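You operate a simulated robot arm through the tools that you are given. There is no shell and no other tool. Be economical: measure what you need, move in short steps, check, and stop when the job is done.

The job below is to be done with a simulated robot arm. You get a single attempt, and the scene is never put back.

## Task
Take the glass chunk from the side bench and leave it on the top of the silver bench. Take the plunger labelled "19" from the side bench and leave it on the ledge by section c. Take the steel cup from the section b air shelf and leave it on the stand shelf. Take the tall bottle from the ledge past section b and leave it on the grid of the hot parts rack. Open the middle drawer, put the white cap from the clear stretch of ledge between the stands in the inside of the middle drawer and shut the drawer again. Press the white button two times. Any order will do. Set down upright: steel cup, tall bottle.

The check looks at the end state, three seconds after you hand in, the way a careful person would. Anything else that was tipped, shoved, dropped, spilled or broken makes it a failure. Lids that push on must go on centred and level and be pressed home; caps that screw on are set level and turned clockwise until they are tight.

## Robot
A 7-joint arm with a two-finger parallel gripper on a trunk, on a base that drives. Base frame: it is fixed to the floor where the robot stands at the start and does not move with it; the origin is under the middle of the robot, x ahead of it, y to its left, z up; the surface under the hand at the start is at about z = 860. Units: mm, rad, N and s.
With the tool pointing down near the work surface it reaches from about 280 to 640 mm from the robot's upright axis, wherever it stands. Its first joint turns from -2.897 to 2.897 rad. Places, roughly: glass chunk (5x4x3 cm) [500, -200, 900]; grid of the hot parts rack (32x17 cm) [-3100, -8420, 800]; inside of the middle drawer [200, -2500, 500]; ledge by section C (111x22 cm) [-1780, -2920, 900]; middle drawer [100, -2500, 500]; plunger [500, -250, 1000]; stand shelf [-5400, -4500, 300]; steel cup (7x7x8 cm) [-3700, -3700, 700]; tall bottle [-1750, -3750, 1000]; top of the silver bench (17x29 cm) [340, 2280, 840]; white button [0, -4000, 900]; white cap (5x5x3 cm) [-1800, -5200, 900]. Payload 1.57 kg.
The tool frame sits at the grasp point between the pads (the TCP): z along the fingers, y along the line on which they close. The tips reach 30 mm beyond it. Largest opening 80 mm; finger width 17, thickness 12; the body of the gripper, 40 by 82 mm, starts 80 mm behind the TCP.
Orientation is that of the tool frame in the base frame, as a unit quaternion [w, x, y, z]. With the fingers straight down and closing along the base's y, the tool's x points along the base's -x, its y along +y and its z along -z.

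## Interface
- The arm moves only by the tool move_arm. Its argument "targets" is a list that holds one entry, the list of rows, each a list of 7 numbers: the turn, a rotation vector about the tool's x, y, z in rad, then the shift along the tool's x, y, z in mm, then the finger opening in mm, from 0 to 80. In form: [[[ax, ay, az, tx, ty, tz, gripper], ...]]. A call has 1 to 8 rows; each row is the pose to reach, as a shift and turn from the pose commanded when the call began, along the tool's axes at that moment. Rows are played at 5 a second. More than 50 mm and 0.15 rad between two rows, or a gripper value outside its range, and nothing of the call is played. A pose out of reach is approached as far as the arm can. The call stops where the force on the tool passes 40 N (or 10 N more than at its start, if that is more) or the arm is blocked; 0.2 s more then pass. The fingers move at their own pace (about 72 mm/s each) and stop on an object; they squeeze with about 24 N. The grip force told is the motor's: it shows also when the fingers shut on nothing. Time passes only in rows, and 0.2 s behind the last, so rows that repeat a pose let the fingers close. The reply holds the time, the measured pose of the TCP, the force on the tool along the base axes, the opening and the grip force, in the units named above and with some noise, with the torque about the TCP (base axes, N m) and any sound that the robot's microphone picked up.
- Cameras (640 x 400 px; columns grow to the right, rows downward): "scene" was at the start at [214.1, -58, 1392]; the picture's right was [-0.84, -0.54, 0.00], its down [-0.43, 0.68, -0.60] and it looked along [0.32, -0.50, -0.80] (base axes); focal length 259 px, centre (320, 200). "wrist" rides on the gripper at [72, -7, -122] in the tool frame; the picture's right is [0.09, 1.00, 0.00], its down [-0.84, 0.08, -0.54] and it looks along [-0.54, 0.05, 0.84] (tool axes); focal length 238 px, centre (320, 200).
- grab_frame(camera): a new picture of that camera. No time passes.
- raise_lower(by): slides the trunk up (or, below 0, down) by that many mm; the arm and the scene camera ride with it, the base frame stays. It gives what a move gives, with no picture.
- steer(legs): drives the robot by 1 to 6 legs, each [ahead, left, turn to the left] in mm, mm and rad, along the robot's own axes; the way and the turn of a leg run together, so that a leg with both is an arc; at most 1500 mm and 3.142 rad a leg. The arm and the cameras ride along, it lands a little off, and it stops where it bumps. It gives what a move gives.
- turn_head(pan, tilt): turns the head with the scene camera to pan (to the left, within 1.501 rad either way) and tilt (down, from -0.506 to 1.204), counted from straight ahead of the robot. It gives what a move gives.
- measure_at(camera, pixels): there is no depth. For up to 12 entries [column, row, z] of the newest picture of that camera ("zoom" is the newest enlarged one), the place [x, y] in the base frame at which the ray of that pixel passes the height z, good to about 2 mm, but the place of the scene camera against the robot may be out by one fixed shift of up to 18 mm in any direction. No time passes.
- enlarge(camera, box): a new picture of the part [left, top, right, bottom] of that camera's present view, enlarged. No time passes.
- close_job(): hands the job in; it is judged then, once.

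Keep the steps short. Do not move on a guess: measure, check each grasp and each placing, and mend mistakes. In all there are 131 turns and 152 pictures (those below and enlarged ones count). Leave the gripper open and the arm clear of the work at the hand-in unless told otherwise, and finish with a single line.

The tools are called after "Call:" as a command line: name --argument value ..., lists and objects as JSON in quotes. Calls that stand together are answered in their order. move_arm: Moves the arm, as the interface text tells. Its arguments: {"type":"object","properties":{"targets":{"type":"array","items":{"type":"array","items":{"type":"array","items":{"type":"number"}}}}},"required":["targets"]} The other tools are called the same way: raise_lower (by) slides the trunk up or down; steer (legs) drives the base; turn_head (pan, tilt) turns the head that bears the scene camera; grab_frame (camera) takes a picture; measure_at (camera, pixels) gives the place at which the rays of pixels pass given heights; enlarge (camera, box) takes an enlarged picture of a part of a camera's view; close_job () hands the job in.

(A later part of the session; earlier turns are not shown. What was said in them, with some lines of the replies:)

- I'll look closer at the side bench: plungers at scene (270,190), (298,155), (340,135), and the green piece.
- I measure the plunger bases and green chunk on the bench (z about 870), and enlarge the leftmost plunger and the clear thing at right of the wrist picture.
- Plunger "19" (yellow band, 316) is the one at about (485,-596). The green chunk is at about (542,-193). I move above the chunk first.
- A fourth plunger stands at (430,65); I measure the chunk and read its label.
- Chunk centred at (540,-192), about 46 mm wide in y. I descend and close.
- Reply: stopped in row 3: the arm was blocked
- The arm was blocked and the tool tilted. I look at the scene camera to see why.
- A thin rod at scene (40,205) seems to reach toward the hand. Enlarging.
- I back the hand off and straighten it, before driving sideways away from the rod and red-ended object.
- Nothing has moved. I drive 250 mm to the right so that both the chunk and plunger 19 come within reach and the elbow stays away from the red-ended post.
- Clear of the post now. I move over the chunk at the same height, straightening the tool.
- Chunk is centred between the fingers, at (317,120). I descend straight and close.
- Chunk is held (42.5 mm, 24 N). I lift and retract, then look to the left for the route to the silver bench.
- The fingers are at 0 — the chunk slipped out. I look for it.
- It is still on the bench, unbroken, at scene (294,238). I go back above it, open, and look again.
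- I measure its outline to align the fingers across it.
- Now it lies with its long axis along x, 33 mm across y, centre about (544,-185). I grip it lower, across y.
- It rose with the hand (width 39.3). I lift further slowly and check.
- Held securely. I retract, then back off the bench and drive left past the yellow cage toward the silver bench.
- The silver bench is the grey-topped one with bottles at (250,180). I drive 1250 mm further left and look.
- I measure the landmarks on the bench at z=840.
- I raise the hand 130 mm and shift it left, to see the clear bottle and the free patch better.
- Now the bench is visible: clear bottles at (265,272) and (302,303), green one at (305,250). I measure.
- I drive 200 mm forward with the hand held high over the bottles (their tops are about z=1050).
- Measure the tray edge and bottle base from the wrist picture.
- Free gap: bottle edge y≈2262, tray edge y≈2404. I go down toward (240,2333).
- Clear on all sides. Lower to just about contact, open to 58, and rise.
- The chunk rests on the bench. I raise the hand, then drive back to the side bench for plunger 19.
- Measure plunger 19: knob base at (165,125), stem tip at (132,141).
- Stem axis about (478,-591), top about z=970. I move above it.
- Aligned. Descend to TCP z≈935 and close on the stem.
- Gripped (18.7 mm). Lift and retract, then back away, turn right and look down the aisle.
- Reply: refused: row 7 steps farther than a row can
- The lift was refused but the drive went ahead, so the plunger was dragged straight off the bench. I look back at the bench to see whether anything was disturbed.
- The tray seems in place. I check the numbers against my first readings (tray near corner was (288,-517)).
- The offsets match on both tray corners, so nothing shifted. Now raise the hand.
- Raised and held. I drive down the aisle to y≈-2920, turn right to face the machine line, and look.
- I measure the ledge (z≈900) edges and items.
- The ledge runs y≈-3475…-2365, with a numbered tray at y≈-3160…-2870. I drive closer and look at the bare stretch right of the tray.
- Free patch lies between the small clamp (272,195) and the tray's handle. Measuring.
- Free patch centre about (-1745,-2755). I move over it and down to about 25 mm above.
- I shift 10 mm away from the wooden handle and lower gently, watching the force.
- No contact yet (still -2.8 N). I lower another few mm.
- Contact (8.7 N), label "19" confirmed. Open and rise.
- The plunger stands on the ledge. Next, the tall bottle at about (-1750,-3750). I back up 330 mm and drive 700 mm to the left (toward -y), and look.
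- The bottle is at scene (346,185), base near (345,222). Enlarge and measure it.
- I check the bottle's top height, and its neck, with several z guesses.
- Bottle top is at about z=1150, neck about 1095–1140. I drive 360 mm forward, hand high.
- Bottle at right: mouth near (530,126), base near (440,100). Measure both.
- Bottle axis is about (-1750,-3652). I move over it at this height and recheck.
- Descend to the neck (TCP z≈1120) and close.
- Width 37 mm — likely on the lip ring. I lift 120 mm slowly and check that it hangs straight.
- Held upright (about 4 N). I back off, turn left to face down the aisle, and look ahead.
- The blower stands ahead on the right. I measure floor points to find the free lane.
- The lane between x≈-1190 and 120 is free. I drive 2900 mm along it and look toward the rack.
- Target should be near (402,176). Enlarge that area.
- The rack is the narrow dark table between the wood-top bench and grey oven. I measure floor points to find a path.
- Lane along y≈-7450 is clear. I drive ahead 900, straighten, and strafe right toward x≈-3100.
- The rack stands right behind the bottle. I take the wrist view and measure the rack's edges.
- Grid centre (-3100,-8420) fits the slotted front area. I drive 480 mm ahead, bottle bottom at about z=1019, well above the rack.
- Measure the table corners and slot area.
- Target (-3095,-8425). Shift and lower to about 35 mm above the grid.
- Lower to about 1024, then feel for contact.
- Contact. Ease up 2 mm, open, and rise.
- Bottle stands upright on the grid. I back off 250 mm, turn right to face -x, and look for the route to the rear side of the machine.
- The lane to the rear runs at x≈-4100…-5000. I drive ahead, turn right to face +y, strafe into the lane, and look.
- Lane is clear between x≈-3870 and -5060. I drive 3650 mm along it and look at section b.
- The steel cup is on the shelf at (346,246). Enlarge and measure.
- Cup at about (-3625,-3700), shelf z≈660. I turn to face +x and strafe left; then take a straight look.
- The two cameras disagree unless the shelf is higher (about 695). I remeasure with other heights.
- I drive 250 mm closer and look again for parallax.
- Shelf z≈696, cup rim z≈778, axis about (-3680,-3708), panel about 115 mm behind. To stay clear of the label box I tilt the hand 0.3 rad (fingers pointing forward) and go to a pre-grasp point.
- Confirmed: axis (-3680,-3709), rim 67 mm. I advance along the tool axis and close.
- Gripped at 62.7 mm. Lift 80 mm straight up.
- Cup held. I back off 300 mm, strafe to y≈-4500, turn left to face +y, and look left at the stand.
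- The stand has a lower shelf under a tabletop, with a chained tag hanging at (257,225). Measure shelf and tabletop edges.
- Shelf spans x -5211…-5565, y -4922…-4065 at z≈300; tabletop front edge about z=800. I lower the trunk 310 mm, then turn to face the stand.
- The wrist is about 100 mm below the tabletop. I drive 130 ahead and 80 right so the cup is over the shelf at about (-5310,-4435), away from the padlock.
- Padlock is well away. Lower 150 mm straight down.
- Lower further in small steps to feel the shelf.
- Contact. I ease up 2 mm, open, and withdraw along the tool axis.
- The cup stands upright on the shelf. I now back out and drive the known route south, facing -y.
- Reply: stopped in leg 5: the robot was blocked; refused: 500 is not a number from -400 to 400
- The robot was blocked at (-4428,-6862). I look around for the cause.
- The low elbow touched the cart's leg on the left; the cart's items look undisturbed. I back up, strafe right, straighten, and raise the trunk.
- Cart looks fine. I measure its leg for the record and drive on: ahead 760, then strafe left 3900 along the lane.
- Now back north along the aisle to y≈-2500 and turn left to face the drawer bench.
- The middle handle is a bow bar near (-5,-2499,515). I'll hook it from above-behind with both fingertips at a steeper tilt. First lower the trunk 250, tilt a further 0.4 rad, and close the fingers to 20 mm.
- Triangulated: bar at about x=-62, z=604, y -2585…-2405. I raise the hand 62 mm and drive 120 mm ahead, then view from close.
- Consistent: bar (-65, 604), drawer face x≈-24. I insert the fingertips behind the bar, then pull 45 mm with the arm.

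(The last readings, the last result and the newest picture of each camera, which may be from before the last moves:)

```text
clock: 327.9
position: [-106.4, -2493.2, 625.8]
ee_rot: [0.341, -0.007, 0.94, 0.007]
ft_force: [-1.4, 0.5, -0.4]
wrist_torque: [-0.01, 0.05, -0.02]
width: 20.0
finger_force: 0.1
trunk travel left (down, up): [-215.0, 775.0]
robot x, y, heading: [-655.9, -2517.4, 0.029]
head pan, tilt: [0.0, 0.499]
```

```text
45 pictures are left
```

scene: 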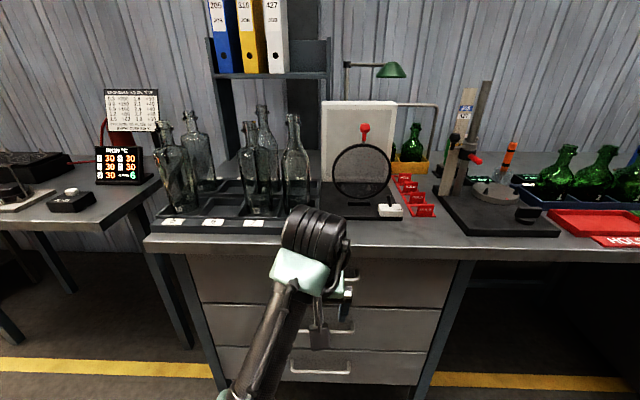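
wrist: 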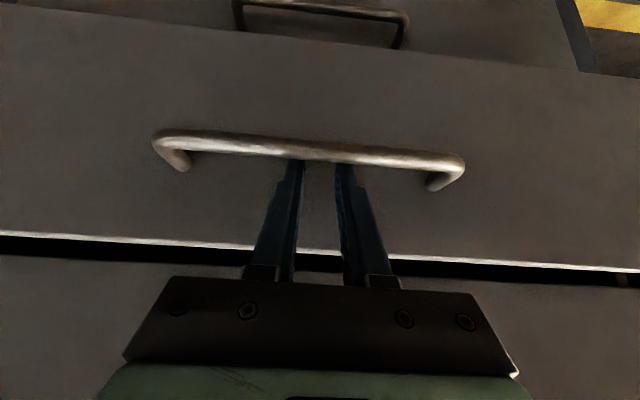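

The tips are behind the bar and the drawer has come out. I drive back 210 mm to pull it open.

Call:
steer --legs '[[-210, 0, 0]]'

Call:
grab_frame --camera "wrist"

Call:
grab_frame --camera "scene"

```text
clock: 329.6
position: [-319.4, -2496.6, 625.2]
ee_rot: [0.343, -0.008, 0.939, 0.008]
ft_force: [-1.7, -0.1, 0.6]
wrist_torque: [0.01, 0.01, -0.01]
width: 20.1
finger_force: 0.6
trunk travel left (down, up): [-215.0, 775.0]
robot x, y, heading: [-873.5, -2524.7, 0.037]
head pan, tilt: [0.0, 0.499]
```

```text
44 pictures are left
```

wrist: 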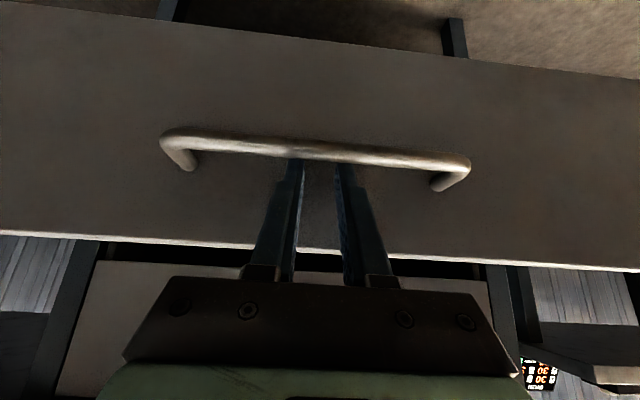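

```text
43 pictures are left
```

scene: 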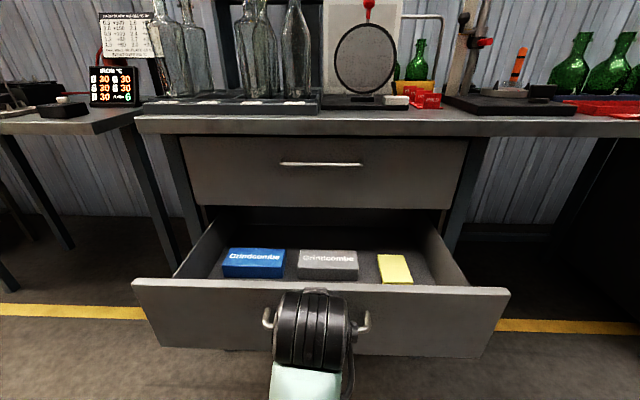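

The drawer is open with boxes inside. I unhook by lifting straight up 115 mm.

Call:
move_arm --targets '[[[0, 0, 0, -19.3, 0, -23, 20], [0, 0, 0, -38.6, 0, -46, 20], [0, 0, 0, -57.9, 0, -69, 20], [0, 0, 0, -74, 0, -88, 20]]]'

Call:
measure_at --camera "scene" --pixels '[[252, 282, 500], [325, 284, 500], [395, 288, 500], [320, 245, 500], [430, 278, 500], [420, 240, 500], [300, 282, 657], [240, 250, 540], [330, 250, 540]]'

```text
clock: 330.6
position: [-319.9, -2497.3, 739.1]
ee_rot: [0.342, -0.008, 0.94, 0.007]
ft_force: [0.1, -0.4, 0.1]
wrist_torque: [0.01, 0.01, 0.01]
width: 19.8
finger_force: 0.0
trunk travel left (down, up): [-215.0, 775.0]
robot x, y, heading: [-873.1, -2523.0, 0.037]
head pan, tilt: [0.0, 0.499]
```

```text
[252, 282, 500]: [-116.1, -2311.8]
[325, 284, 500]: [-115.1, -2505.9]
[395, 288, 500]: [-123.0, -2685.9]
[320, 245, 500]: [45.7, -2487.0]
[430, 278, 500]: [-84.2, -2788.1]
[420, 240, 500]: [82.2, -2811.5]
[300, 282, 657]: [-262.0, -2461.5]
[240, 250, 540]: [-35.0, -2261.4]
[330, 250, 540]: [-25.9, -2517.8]
```

Unhooked. The boxes sit at x>-120, so the front strip of the drawer (x≈-255…-130) should be free. Now raise the trunk and drive to the cap near (-1800,-5200), avoiding the blower.

Call:
raise_lower --by 400

Call:
steer --legs '[[0, 0, -1.605], [990, 0, 0], [990, 0, 0], [0, 0, -1.571], [0, 280, 0]]'

Call:
turn_head --pan 0.35 --tilt 0.5

Call:
grab_frame --camera "scene"

```text
clock: 334.4
position: [-319.1, -2497.7, 1139.7]
ee_rot: [0.343, -0.009, 0.939, 0.008]
ft_force: [-0.4, 1.1, -0.3]
wrist_torque: [0.01, 0.02, 0.0]
width: 20.1
finger_force: 0.2
trunk travel left (down, up): [-615.0, 375.0]
robot x, y, heading: [-870.0, -2523.7, 0.036]
head pan, tilt: [0.0, 0.499]
```

```text
clock: 353.6
position: [-1403.4, -4795.2, 1139.1]
ee_rot: [0.003, 0.939, -0.001, -0.343]
ft_force: [0.2, -0.2, -0.1]
wrist_torque: [-0.03, 0.02, -0.01]
width: 19.8
finger_force: 0.2
trunk travel left (down, up): [-615.0, 375.0]
robot x, y, heading: [-846.3, -4780.6, -3.127]
head pan, tilt: [0.0, 0.499]
```

```text
clock: 354.4
position: [-1403.3, -4793.8, 1138.6]
ee_rot: [0.004, 0.94, -0.001, -0.342]
ft_force: [-0.5, 0.6, -0.5]
wrist_torque: [0.04, 0.01, 0.01]
width: 20.1
finger_force: 0.0
trunk travel left (down, up): [-615.0, 375.0]
robot x, y, heading: [-851.6, -4779.1, -3.126]
head pan, tilt: [0.351, 0.499]
```

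```text
42 pictures are left
```

scene: 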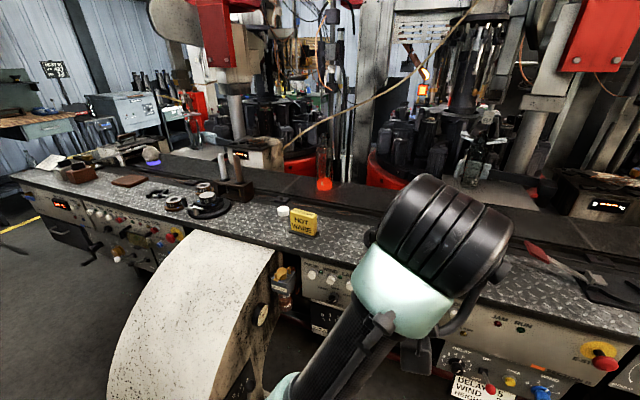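

The white cap is at (283,211), next to the yellow sign (303,223). Measure.

Call:
measure_at --camera "scene" --pixels '[[283, 212, 915], [303, 235, 900], [283, 245, 900], [235, 185, 900], [212, 215, 905], [200, 235, 900], [275, 262, 800], [320, 255, 900]]'

Call:
enlarge --camera "scene" --box '[160, 160, 380, 300]'

```text
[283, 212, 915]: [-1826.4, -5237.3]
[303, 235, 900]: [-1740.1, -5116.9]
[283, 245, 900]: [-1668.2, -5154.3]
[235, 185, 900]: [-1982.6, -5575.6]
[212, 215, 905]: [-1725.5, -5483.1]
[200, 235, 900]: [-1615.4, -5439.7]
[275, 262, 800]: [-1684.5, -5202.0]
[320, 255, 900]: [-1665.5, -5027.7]
```

```text
2.86 times, centred on (270, 230) of scene
```

zoom: 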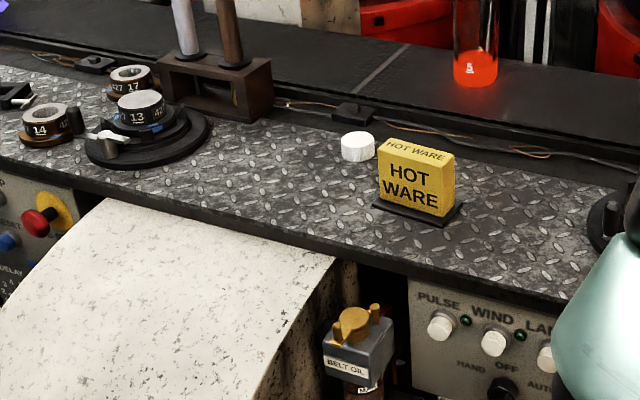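

Cap ≈(-1817,-5228). I straighten the tool, pull the hand back-left and higher, before driving closer.

Call:
move_arm --targets '[[[0, 0.116, 0, 9, 38, -20, 20], [0, 0.232, 0, 18, 77, -41, 40], [0, 0.348, 0, 27, 115, -61, 60], [0, 0.464, 0, 35, 153, -82, 80], [0, 0.58, 0, 44, 192, -102, 80], [0, 0.696, 0, 53, 230, -123, 80]]]'

```text
clock: 355.8
position: [-1282.1, -5026.4, 1200.3]
ee_rot: [0.003, 1.0, 0.0, -0.001]
ft_force: [-0.1, -0.1, -0.6]
wrist_torque: [0.01, -0.02, -0.01]
width: 79.9
finger_force: 0.1
trunk travel left (down, up): [-615.0, 375.0]
robot x, y, heading: [-854.6, -4781.6, -3.126]
head pan, tilt: [0.351, 0.499]
```

Call:
steer --legs '[[500, 0, 0], [0, 60, 0]]'

Call:
grab_frame --camera "wrist"

```text
clock: 359.3
position: [-1787.6, -5101.2, 1200.1]
ee_rot: [0.004, 1.0, 0.005, -0.002]
ft_force: [0.5, -0.5, -1.3]
wrist_torque: [0.03, 0.0, 0.0]
width: 80.0
finger_force: 0.1
trunk travel left (down, up): [-615.0, 375.0]
robot x, y, heading: [-1355.6, -4852.0, -3.118]
head pan, tilt: [0.351, 0.499]
```

```text
40 pictures are left
```

wrist: 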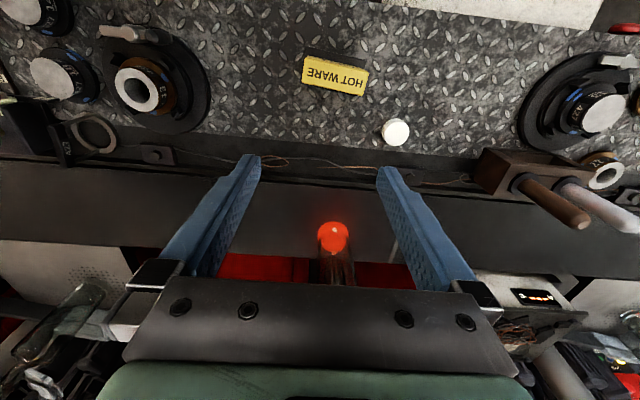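

Call:
measure_at --camera "wrist" --pixels '[[395, 131, 925], [395, 133, 905], [335, 90, 980], [305, 60, 980], [368, 70, 980], [382, 131, 920], [410, 131, 920], [480, 150, 950]]'

```text
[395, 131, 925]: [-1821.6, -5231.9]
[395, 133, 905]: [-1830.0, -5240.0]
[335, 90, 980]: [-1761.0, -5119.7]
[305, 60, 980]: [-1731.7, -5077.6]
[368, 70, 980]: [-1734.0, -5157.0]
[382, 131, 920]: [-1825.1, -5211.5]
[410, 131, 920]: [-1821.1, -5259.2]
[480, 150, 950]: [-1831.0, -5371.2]
```

Cap centre about (-1825,-5236). Move above it and down to z≈1010, then check.

Call:
move_arm --targets '[[[0, 0, 0, -13, 45, 0, 80], [0, 0, 0, -26, 90, 0, 80], [0, 0, 0, -38, 134, 0, 80], [0, 0, 0, -38, 134, 45, 80], [0, 0, 0, -38, 134, 90, 80], [0, 0, 0, -38, 134, 135, 80], [0, 0, 0, -38, 134, 185, 80]]]'

Call:
grab_frame --camera "wrist"

```text
clock: 360.9
position: [-1825.5, -5236.1, 1016.4]
ee_rot: [0.004, 1.0, 0.004, -0.002]
ft_force: [0.6, 0.2, 1.1]
wrist_torque: [0.01, -0.01, 0.01]
width: 80.0
finger_force: 0.0
trunk travel left (down, up): [-615.0, 375.0]
robot x, y, heading: [-1355.9, -4850.0, -3.115]
head pan, tilt: [0.351, 0.499]
```

```text
39 pictures are left
```

wrist: 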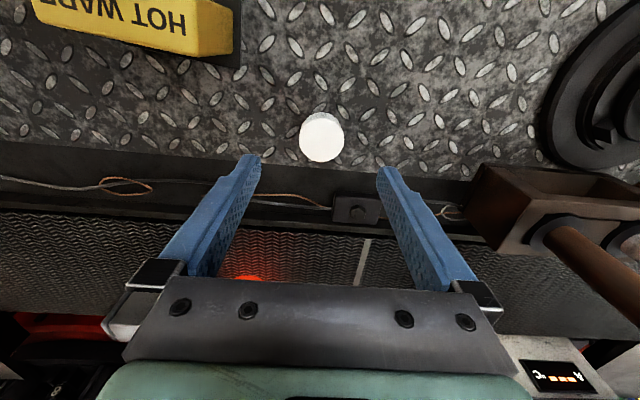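

Aligned. Descend to tips ≈4 mm above the ledge, close, and lift a little.

Call:
move_arm --targets '[[[0, 0, 0, 0, 0, 45, 80], [0, 0, 0, 0, 0, 75, 80], [0, 0, 0, 0, 0, 82, 80], [0, 0, 0, 0, 0, 82, 0], [0, 0, 0, 0, 0, 82, 0], [0, 0, 0, 0, 0, 82, 0], [0, 0, 0, 0, 0, 60, 0], [0, 0, 0, 0, 0, 30, 0]]]'

Call:
grab_frame --camera "wrist"

```text
clock: 362.7
position: [-1823.1, -5237.5, 986.7]
ee_rot: [0.004, 1.0, 0.005, -0.001]
ft_force: [1.4, 0.4, 0.0]
wrist_torque: [-0.03, -0.02, -0.01]
width: 40.3
finger_force: 24.0
trunk travel left (down, up): [-615.0, 375.0]
robot x, y, heading: [-1353.6, -4853.1, -3.12]
head pan, tilt: [0.351, 0.499]
```

```text
38 pictures are left
```

wrist: 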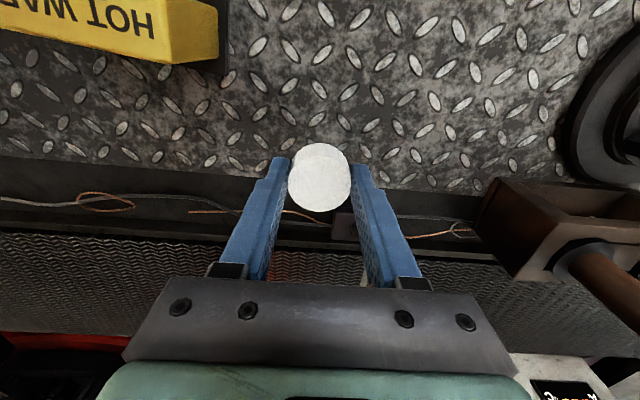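

Cap held (40.3 mm). Lift 200 mm.

Call:
move_arm --targets '[[[0, 0, 0, 0, 0, -45, 0], [0, 0, 0, 0, 0, -90, 0], [0, 0, 0, 0, 0, -135, 0], [0, 0, 0, 0, 0, -180, 0], [0, 0, 0, 0, 0, -205, 0]]]'

```text
clock: 363.9
position: [-1823.3, -5234.5, 1190.3]
ee_rot: [0.004, 1.0, 0.004, -0.002]
ft_force: [0.0, -0.3, -0.5]
wrist_torque: [0.01, 0.02, -0.01]
width: 40.2
finger_force: 24.1
trunk travel left (down, up): [-615.0, 375.0]
robot x, y, heading: [-1355.0, -4853.3, -3.12]
head pan, tilt: [0.351, 0.499]
```

Drive back to the open drawer: back 500, strafe right 2050, turn around to face +x.

Call:
steer --legs '[[-500, 0, 0], [0, -1025, 0], [0, -1025, 0], [0, 0, 3.12]]'

Call:
turn_head --pan 0.3 --tilt 0.7

Call:
grab_frame --camera "scene"

```text
clock: 383.8
position: [-474.6, -2443.4, 1190.7]
ee_rot: [0.002, -0.005, 1.0, 0.003]
ft_force: [-0.3, -0.2, 0.2]
wrist_torque: [0.0, -0.01, 0.05]
width: 40.3
finger_force: 24.0
trunk travel left (down, up): [-615.0, 375.0]
robot x, y, heading: [-940.9, -2827.5, 0.022]
head pan, tilt: [0.351, 0.499]
```

```text
clock: 384.5
position: [-475.3, -2443.7, 1190.2]
ee_rot: [0.002, -0.004, 1.0, 0.004]
ft_force: [0.3, 0.4, 0.1]
wrist_torque: [0.01, -0.03, 0.03]
width: 40.1
finger_force: 24.7
trunk travel left (down, up): [-615.0, 375.0]
robot x, y, heading: [-942.5, -2828.4, 0.019]
head pan, tilt: [0.3, 0.7]
```

```text
37 pictures are left
```

scene: 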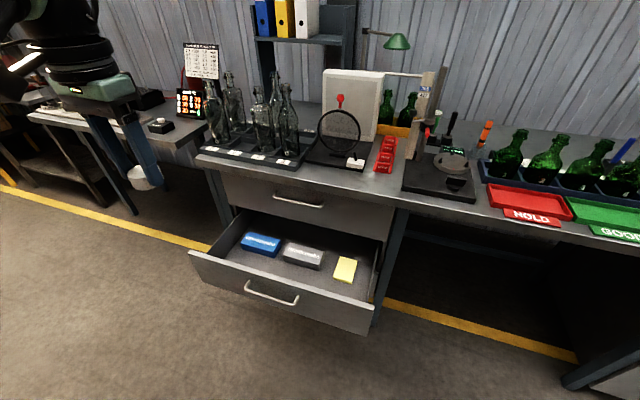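

Drive 270 mm ahead and lower the trunk 350 mm, hand over the drawer's front strip.

Call:
steer --legs '[[270, -50, -0.02]]'

Call:
raise_lower --by -350

Call:
grab_frame --camera "wrist"

```text
clock: 386.4
position: [-200.1, -2501.2, 1190.4]
ee_rot: [0.002, 0.007, 1.0, 0.004]
ft_force: [0.2, 0.6, -0.9]
wrist_torque: [0.0, 0.0, -0.01]
width: 40.0
finger_force: 23.9
trunk travel left (down, up): [-615.0, 375.0]
robot x, y, heading: [-673.6, -2871.8, 0.002]
head pan, tilt: [0.3, 0.7]
```

```text
clock: 389.9
position: [-200.7, -2500.9, 840.5]
ee_rot: [0.001, 0.007, 1.0, 0.004]
ft_force: [-0.4, 0.0, -0.1]
wrist_torque: [0.03, -0.05, -0.01]
width: 40.2
finger_force: 24.0
trunk travel left (down, up): [-265.0, 725.0]
robot x, y, heading: [-677.4, -2874.2, 0.004]
head pan, tilt: [0.3, 0.7]
```

```text
36 pictures are left
```

wrist: 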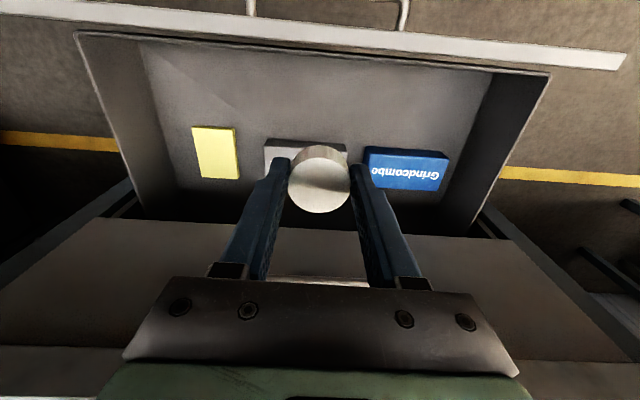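

Call:
measure_at --camera "wrist" --pixels '[[320, 40, 657], [320, 55, 640], [330, 72, 490], [310, 140, 490], [310, 138, 520], [280, 100, 490], [230, 125, 490], [320, 100, 490]]'

```text
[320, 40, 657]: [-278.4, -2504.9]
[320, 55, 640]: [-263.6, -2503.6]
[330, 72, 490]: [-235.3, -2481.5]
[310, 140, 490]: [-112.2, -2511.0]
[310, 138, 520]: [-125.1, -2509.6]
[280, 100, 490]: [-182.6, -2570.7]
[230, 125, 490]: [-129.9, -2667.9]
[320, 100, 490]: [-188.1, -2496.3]
```

The wrist camera would hit the drawer's front panel in this orientation. I turn the hand 1.05 rad about its axis at this height so the camera moves sideways.

Call:
move_arm --targets '[[[0, 0, 0.15, 0, 0, 0, 0], [0, 0, 0.3, 0, 0, 0, 0], [0, 0, 0.45, 0, 0, 0, 0], [0, 0, 0.6, 0, 0, 0, 0], [0, 0, 0.75, 0, 0, 0, 0], [0, 0, 0.9, 0, 0, 0, 0], [0, 0, 1.05, -2, 0, 0, 0]]]'

Call:
grab_frame --camera "wrist"

```text
clock: 391.5
position: [-199.3, -2499.5, 839.0]
ee_rot: [-0.001, 0.508, 0.861, 0.004]
ft_force: [-0.1, 0.3, -0.3]
wrist_torque: [-0.04, 0.01, -0.01]
width: 40.2
finger_force: 24.0
trunk travel left (down, up): [-265.0, 725.0]
robot x, y, heading: [-680.9, -2874.6, 0.001]
head pan, tilt: [0.3, 0.7]
```

```text
35 pictures are left
```

wrist: 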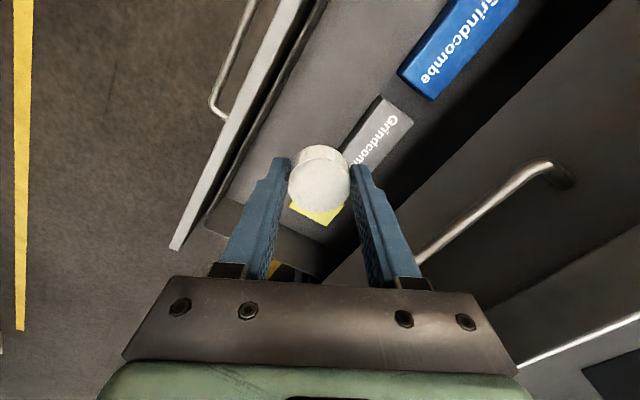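

Camera is now to the side. Descend 270 mm into the drawer.

Call:
move_arm --targets '[[[0, 0, 0, 0, 0, 45, 0], [0, 0, 0, 0, 0, 90, 0], [0, 0, 0, 0, 0, 135, 0], [0, 0, 0, 0, 0, 180, 0], [0, 0, 0, 0, 0, 225, 0], [0, 0, 0, 0, 0, 260, 0], [0, 0, 0, 0, 0, 285, 0], [0, 0, 0, 0, 0, 300, 0]]]'

Call:
grab_frame --camera "wrist"

```text
clock: 393.3
position: [-197.1, -2498.5, 539.1]
ee_rot: [-0.001, 0.507, 0.862, 0.005]
ft_force: [0.6, 0.5, 0.1]
wrist_torque: [-0.01, 0.02, 0.02]
width: 40.3
finger_force: 24.4
trunk travel left (down, up): [-265.0, 725.0]
robot x, y, heading: [-679.7, -2873.7, 0.003]
head pan, tilt: [0.3, 0.7]
```

```text
34 pictures are left
```

wrist: 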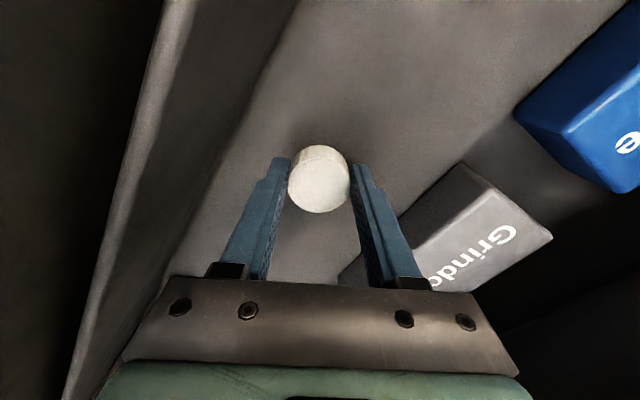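

Continue down in small steps.

Call:
move_arm --targets '[[[0, 0, 0, 0, 0, 5, 0], [0, 0, 0, 0, 0, 9, 0], [0, 0, 0, 0, 0, 12, 0]]]'

```text
clock: 394.1
position: [-198.2, -2497.4, 527.4]
ee_rot: [-0.001, 0.507, 0.862, 0.004]
ft_force: [-1.1, 0.2, 2.3]
wrist_torque: [-0.06, 0.05, 0.0]
width: 40.2
finger_force: 24.3
trunk travel left (down, up): [-265.0, 725.0]
robot x, y, heading: [-680.3, -2871.8, -0.001]
head pan, tilt: [0.3, 0.7]
```

Light contact (2.3 N). One mm more, then open to 60 and rise.

Call:
move_arm --targets '[[[0, 0, 0, 0, 0, 1, 0], [0, 0, 0, 0, 0, 1, 60], [0, 0, 0, 0, 0, 1, 60], [0, 0, 0, 0, 0, -40, 60], [0, 0, 0, 0, 0, -85, 60], [0, 0, 0, 0, 0, -130, 60], [0, 0, 0, 0, 0, -175, 60], [0, 0, 0, 0, 0, -220, 60]]]'

Call:
grab_frame --camera "wrist"

```text
clock: 395.9
position: [-197.4, -2498.8, 749.3]
ee_rot: [-0.001, 0.507, 0.862, 0.004]
ft_force: [-0.3, 0.1, 0.1]
wrist_torque: [0.0, 0.03, -0.01]
width: 60.0
finger_force: 0.0
trunk travel left (down, up): [-265.0, 725.0]
robot x, y, heading: [-675.4, -2873.2, 0.001]
head pan, tilt: [0.3, 0.7]
```

```text
33 pictures are left
```

wrist: 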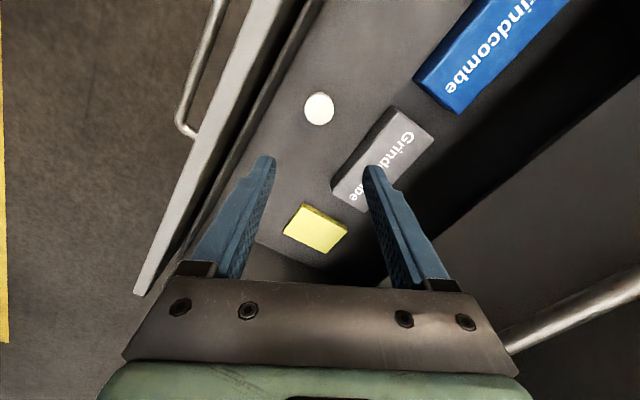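

Cap lies in the drawer. To shut it: close the fingers, tilt the tool 0.7 rad so the tips lead, and back off 140 mm.

Call:
move_arm --targets '[[[-0.1225, -0.0678, 0, 0, 0, 0, 30], [-0.245, -0.1356, 0, 0, 0, 0, 0], [-0.3675, -0.2034, 0, 0, 0, 0, 0], [-0.49, -0.2712, 0, 0, 0, 0, 0], [-0.6125, -0.339, 0, 0, 0, 0, 0]]]'

Call:
steer --legs '[[-145, 0, 0]]'

Call:
turn_head --pan 0.5 --tilt 0.7

Call:
grab_frame --camera "scene"

```text
clock: 397.1
position: [-198.5, -2499.2, 749.2]
ee_rot: [0.295, 0.477, 0.808, 0.179]
ft_force: [0.3, 0.2, 0.5]
wrist_torque: [-0.04, 0.0, 0.03]
width: 0.0
finger_force: 21.5
trunk travel left (down, up): [-265.0, 725.0]
robot x, y, heading: [-675.2, -2872.9, -0.002]
head pan, tilt: [0.3, 0.7]
```

```text
clock: 398.4
position: [-343.1, -2500.0, 747.7]
ee_rot: [0.294, 0.477, 0.809, 0.178]
ft_force: [0.1, 0.3, -0.5]
wrist_torque: [0.01, 0.01, 0.02]
width: 0.0
finger_force: 21.0
trunk travel left (down, up): [-265.0, 725.0]
robot x, y, heading: [-820.6, -2870.6, 0.002]
head pan, tilt: [0.3, 0.7]
```

```text
clock: 399.1
position: [-342.0, -2499.4, 747.7]
ee_rot: [0.294, 0.477, 0.809, 0.179]
ft_force: [-0.1, 0.3, 0.4]
wrist_torque: [0.01, -0.01, -0.03]
width: 0.1
finger_force: 21.1
trunk travel left (down, up): [-265.0, 725.0]
robot x, y, heading: [-821.2, -2876.2, 0.001]
head pan, tilt: [0.499, 0.7]
```

```text
32 pictures are left
```

scene: 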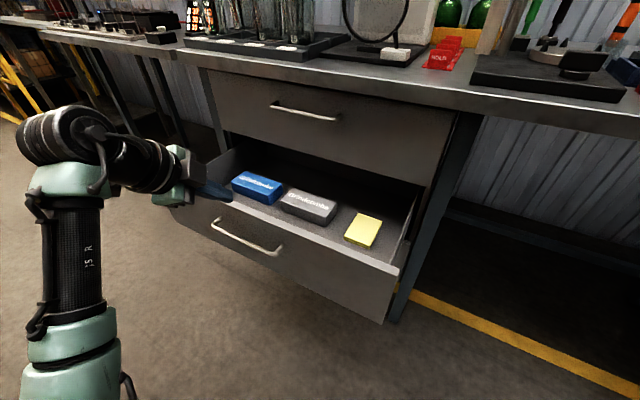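

The tip points forward-down as wanted. Lower the trunk 90 mm (tips at z≈635, above the bar) and push the drawer front shut by driving 302 mm ahead.

Call:
raise_lower --by -90

Call:
steer --legs '[[302, 0, 0]]'

Call:
grab_frame --camera "scene"

```text
clock: 400.4
position: [-343.5, -2499.8, 658.7]
ee_rot: [0.295, 0.477, 0.809, 0.178]
ft_force: [-0.7, -0.4, -0.8]
wrist_torque: [0.03, 0.01, 0.03]
width: 0.0
finger_force: 21.2
trunk travel left (down, up): [-175.0, 815.0]
robot x, y, heading: [-817.8, -2874.4, -0.003]
head pan, tilt: [0.499, 0.7]
```

```text
clock: 402.4
position: [-58.1, -2496.8, 658.4]
ee_rot: [0.29, 0.476, 0.812, 0.173]
ft_force: [-4.3, -1.0, 2.1]
wrist_torque: [0.02, 0.01, -0.01]
width: 0.2
finger_force: 21.0
trunk travel left (down, up): [-175.0, 815.0]
robot x, y, heading: [-528.8, -2876.8, 0.003]
head pan, tilt: [0.499, 0.7]
stopped in leg 1: the force on the tool passed its limit at 66 N (the readings are from after the stop); the commanded pose is now the measured one
```

```text
31 pictures are left
```

scene: 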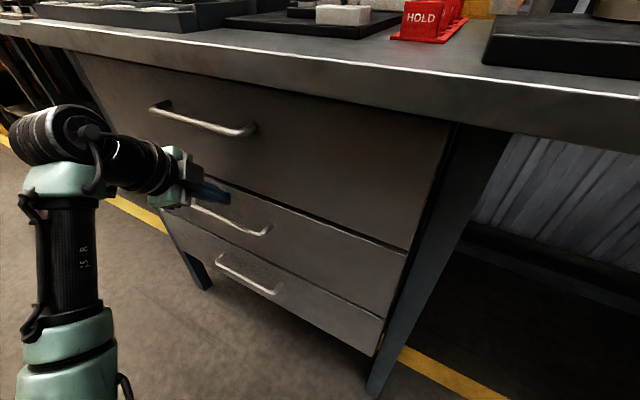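

The drawer is shut and flush. I back off, raise the trunk, and drive to the white button near (0,-4000,900).

Call:
steer --legs '[[-330, 0, 0], [0, -750, 0], [0, -750, 0]]'

Call:
raise_lower --by 390

Call:
turn_head --pan 0.35 --tilt 0.5

Call:
grab_frame --camera "scene"

Call:
grab_frame --camera "wrist"

```text
clock: 412.0
position: [-392.6, -4006.1, 656.7]
ee_rot: [0.29, 0.485, 0.807, 0.169]
ft_force: [1.0, -0.2, 0.1]
wrist_torque: [-0.02, -0.03, 0.01]
width: 0.0
finger_force: 20.8
trunk travel left (down, up): [-175.0, 815.0]
robot x, y, heading: [-871.8, -4377.1, -0.022]
head pan, tilt: [0.499, 0.7]
```

```text
clock: 415.7
position: [-393.0, -4006.0, 1048.9]
ee_rot: [0.291, 0.485, 0.807, 0.17]
ft_force: [-0.1, 0.1, 0.5]
wrist_torque: [0.02, -0.03, -0.01]
width: 0.0
finger_force: 21.5
trunk travel left (down, up): [-565.0, 425.0]
robot x, y, heading: [-869.5, -4377.8, -0.013]
head pan, tilt: [0.499, 0.7]
```

```text
clock: 416.4
position: [-392.2, -4007.2, 1047.5]
ee_rot: [0.291, 0.485, 0.807, 0.169]
ft_force: [0.5, -0.4, -0.8]
wrist_torque: [0.02, -0.04, -0.03]
width: 0.0
finger_force: 21.3
trunk travel left (down, up): [-565.0, 425.0]
robot x, y, heading: [-869.5, -4378.1, -0.015]
head pan, tilt: [0.351, 0.499]
```

```text
30 pictures are left
```

scene: 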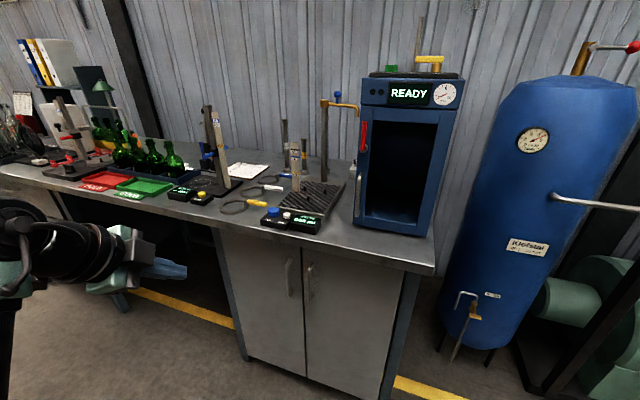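

```text
29 pictures are left
```

wrist: 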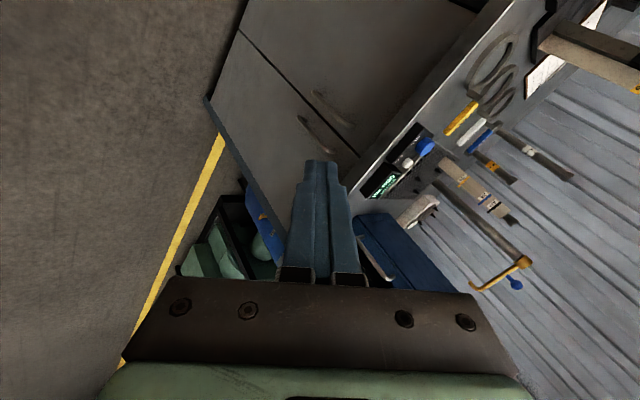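

The control box with blue and white buttons is at scene (290,218); in the wrist view the white one is at (405,162). Measure and enlarge.

Call:
enlarge --camera "scene" --box '[240, 180, 340, 240]'

Call:
enlarge --camera "wrist" --box '[350, 110, 450, 215]'

Call:
measure_at --camera "wrist" --pixels '[[406, 162, 920], [406, 162, 940], [406, 162, 960], [424, 146, 940], [355, 180, 900]]'

Call:
measure_at --camera "scene" --pixels '[[289, 214, 920], [289, 214, 940], [289, 214, 960], [273, 212, 940], [300, 240, 900], [270, 228, 900]]'

```text
6.40 times, centred on (290, 210) of scene
```

zoom: 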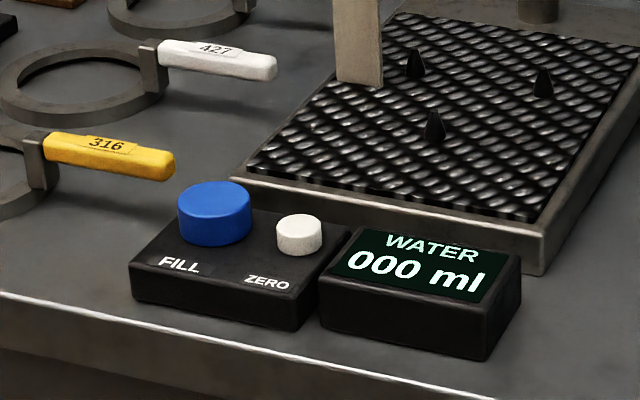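

```text
3.81 times, centred on (400, 162) of wrist
```

zoom: 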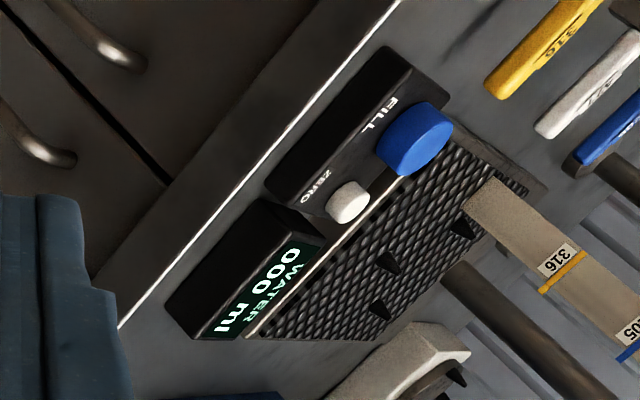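

```text
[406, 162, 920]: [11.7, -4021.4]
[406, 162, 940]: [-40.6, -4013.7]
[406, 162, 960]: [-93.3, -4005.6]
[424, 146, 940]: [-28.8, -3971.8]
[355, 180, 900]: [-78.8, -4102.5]
```

```text
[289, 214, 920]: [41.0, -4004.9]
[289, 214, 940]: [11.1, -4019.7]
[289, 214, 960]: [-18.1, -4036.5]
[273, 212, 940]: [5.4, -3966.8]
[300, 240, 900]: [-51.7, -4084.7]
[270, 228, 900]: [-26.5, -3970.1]
```

The white "ZERO" button is left of the water display box. I straighten the tool to vertical, drive 355 mm ahead so the hand is over it, and look.

Call:
move_arm --targets '[[[0.1225, 0.0678, 0, 0, 0, 0, 0], [0.245, 0.1356, 0, 0, 0, 0, 0], [0.3675, 0.2034, 0, 0, 0, 0, 0], [0.49, 0.2712, 0, 0, 0, 0, 0], [0.6125, 0.339, 0, 0, 0, 0, 0]]]'

Call:
steer --legs '[[355, 0, 0]]'

Call:
grab_frame --camera "wrist"

Call:
enlarge --camera "wrist" --box '[240, 60, 400, 200]'

```text
clock: 417.6
position: [-393.6, -4006.6, 1046.7]
ee_rot: [-0.007, 0.513, 0.858, -0.003]
ft_force: [0.0, 0.4, 0.5]
wrist_torque: [0.01, 0.02, -0.03]
width: 0.1
finger_force: 21.5
trunk travel left (down, up): [-565.0, 425.0]
robot x, y, heading: [-870.4, -4375.2, -0.015]
head pan, tilt: [0.351, 0.499]
```

```text
clock: 419.9
position: [-36.0, -4010.0, 1046.1]
ee_rot: [-0.006, 0.514, 0.858, -0.003]
ft_force: [-0.4, -0.4, 0.2]
wrist_torque: [0.04, 0.03, 0.02]
width: 0.2
finger_force: 21.4
trunk travel left (down, up): [-565.0, 425.0]
robot x, y, heading: [-513.3, -4378.2, -0.015]
head pan, tilt: [0.351, 0.499]
```

```text
26 pictures are left
```

wrist: 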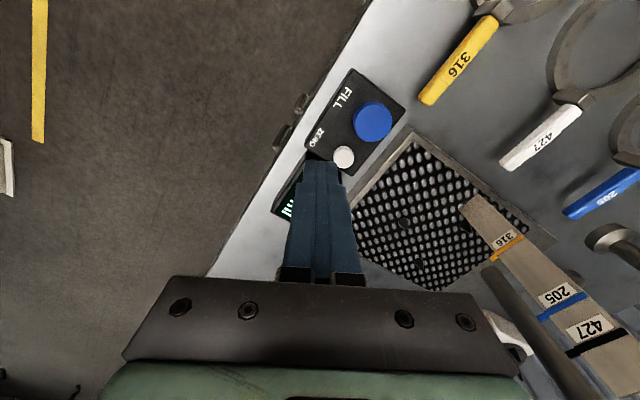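

```text
2.86 times, centred on (320, 130) of wrist
```

zoom: 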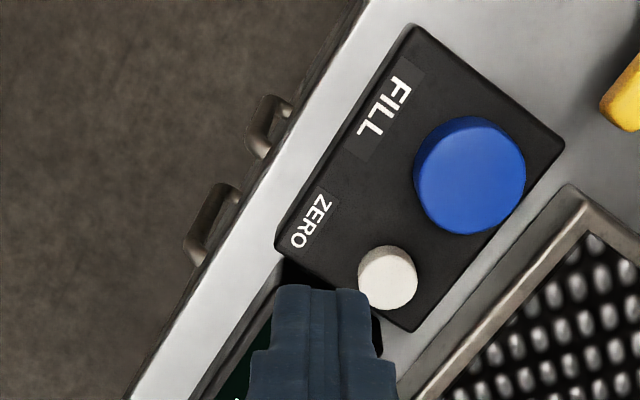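

Call:
measure_at --camera "wrist" --pixels '[[344.2, 157, 930], [344.2, 157, 940], [344.2, 157, 950], [372, 121, 945]]'

```text
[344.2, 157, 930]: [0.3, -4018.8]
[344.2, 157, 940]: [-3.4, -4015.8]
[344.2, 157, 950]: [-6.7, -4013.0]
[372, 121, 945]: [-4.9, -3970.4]
```

Button centre about (-3,-4016), top near z≈938. I go over it and press down slowly.

Call:
move_arm --targets '[[[0, 0, 0, -21, 26, 10, 0], [0, 0, 0, -21, 26, 40, 0], [0, 0, 0, -21, 26, 62, 0], [0, 0, 0, -21, 26, 68, 0], [0, 0, 0, -21, 26, 72, 0], [0, 0, 0, -21, 26, 76, 0], [0, 0, 0, -21, 26, 80, 0], [0, 0, 0, -21, 26, 84, 0]]]'

Call:
enlarge --camera "wrist" --box '[240, 60, 400, 200]'

```text
clock: 421.7
position: [-4.5, -4015.7, 963.0]
ee_rot: [-0.006, 0.514, 0.858, -0.002]
ft_force: [1.0, 0.2, 1.4]
wrist_torque: [-0.01, 0.03, 0.03]
width: 0.0
finger_force: 21.2
trunk travel left (down, up): [-565.0, 425.0]
robot x, y, heading: [-511.9, -4380.0, -0.013]
head pan, tilt: [0.351, 0.499]
```

```text
2.86 times, centred on (320, 130) of wrist
5 turns are left
```

zoom: 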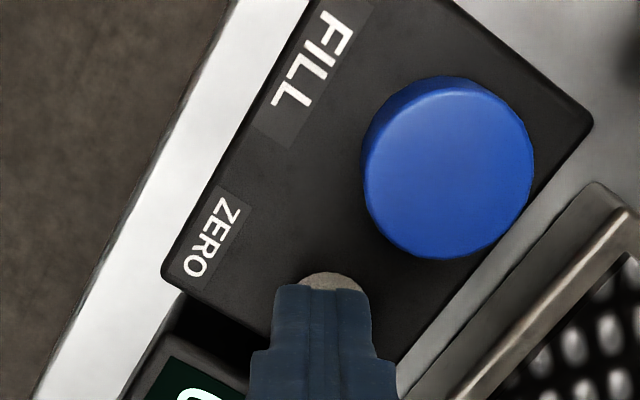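

No contact yet; the button is slightly lower. I shift 4 mm toward it and press on down, with the force limit as the stop.

Call:
move_arm --targets '[[[0, 0, 0, -4, 2, 3, 0], [0, 0, 0, -4, 2, 6, 0], [0, 0, 0, -4, 2, 9, 0], [0, 0, 0, -4, 2, 12, 0], [0, 0, 0, -4, 2, 15, 0], [0, 0, 0, -4, 2, 18, 0], [0, 0, 0, -4, 2, 21, 0], [0, 0, 0, -4, 2, 24, 0]]]'

Call:
enlarge --camera "wrist" --box '[240, 60, 400, 200]'

```text
clock: 423.1
position: [-0.6, -4018.4, 956.8]
ee_rot: [-0.003, 0.515, 0.857, 0.006]
ft_force: [-7.8, -3.9, 22.3]
wrist_torque: [-0.25, 0.22, -0.08]
width: 0.2
finger_force: 21.4
trunk travel left (down, up): [-565.0, 425.0]
robot x, y, heading: [-511.6, -4380.1, -0.013]
head pan, tilt: [0.351, 0.499]
heard: click
stopped in row 6: the force on the tool passed its limit at 41 N (the readings are from after the stop); the commanded pose is now the measured one
```

```text
2.86 times, centred on (320, 130) of wrist
4 turns are left
```

zoom: 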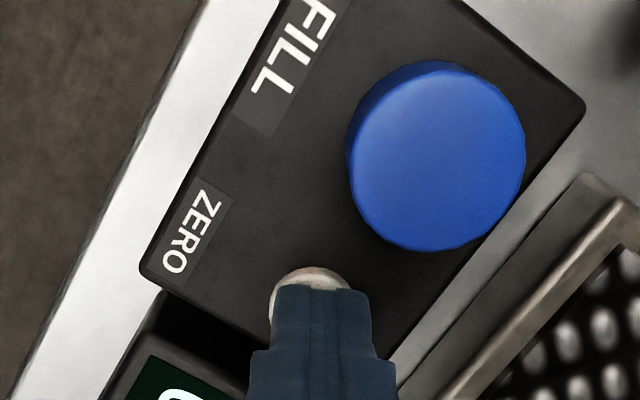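

Click heard: press one. Now I lift 15 mm to release, press again to the same depth, and rise.

Call:
move_arm --targets '[[[0, 0, 0, 0, 0, -15, 0], [0, 0, 0, 0, 0, -15, 0], [0, 0, 0, 0, 0, -4, 0], [0, 0, 0, 0, 0, 1, 0], [0, 0, 0, 0, 0, 5, 0], [0, 0, 0, 0, 0, 7, 0], [0, 0, 0, 0, 0, -30, 0], [0, 0, 0, 0, 0, -75, 0]]]'

```text
clock: 424.5
position: [3.2, -4017.1, 958.0]
ee_rot: [0.0, 0.516, 0.856, 0.012]
ft_force: [-9.8, -6.0, 23.8]
wrist_torque: [-0.36, 0.24, -0.04]
width: 0.0
finger_force: 21.4
trunk travel left (down, up): [-565.0, 425.0]
robot x, y, heading: [-514.2, -4378.8, -0.011]
head pan, tilt: [0.351, 0.499]
heard: click
stopped in row 6: the force on the tool passed its limit at 41 N (the readings are from after the stop); the commanded pose is now the measured one
3 turns are left
```

Second click heard. I rise clear, open the gripper, and back the robot away from the bench.

Call:
move_arm --targets '[[[0, 0, 0, 0, 0, -20, 0], [0, 0, 0, 0, 0, -60, 0], [0, 0, 0, 0, 0, -105, 0], [0, 0, 0, 0, 0, -150, 40], [0, 0, 0, 0, 0, -160, 60], [0, 0, 0, 0, 0, -160, 60]]]'

Call:
grab_frame --camera "wrist"

```text
clock: 425.9
position: [2.0, -4019.5, 1113.6]
ee_rot: [-0.002, 0.516, 0.856, 0.009]
ft_force: [0.4, -0.1, -0.3]
wrist_torque: [-0.04, 0.02, -0.02]
width: 60.2
finger_force: 0.0
trunk travel left (down, up): [-565.0, 425.0]
robot x, y, heading: [-511.8, -4376.4, -0.015]
head pan, tilt: [0.351, 0.499]
```

```text
22 pictures are left
2 turns are left
```

wrist: 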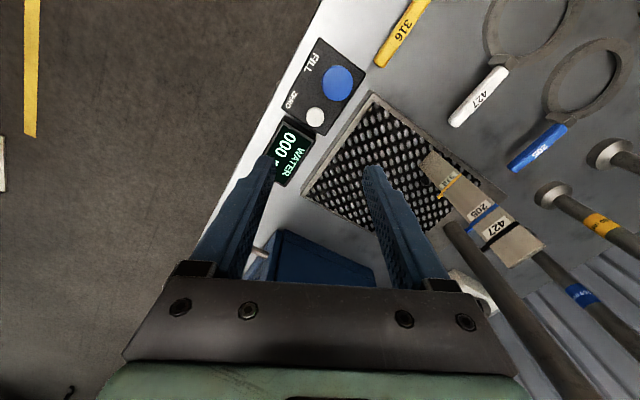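

The hand is clear and open and nothing around the button is disturbed, so I hand in.

Call:
close_job

```text
The job is handed in.
```

All six jobs are done and handed in: chunk, plunger 19, cup and bottle placed, cap shut in the middle drawer, white button clicked twice; on the way the chunk slipped once onto its own bench, the plunger was dragged off the side bench by a refused lift, and the arm bumped a cart leg, with no damage or shifted items seen afterwards.
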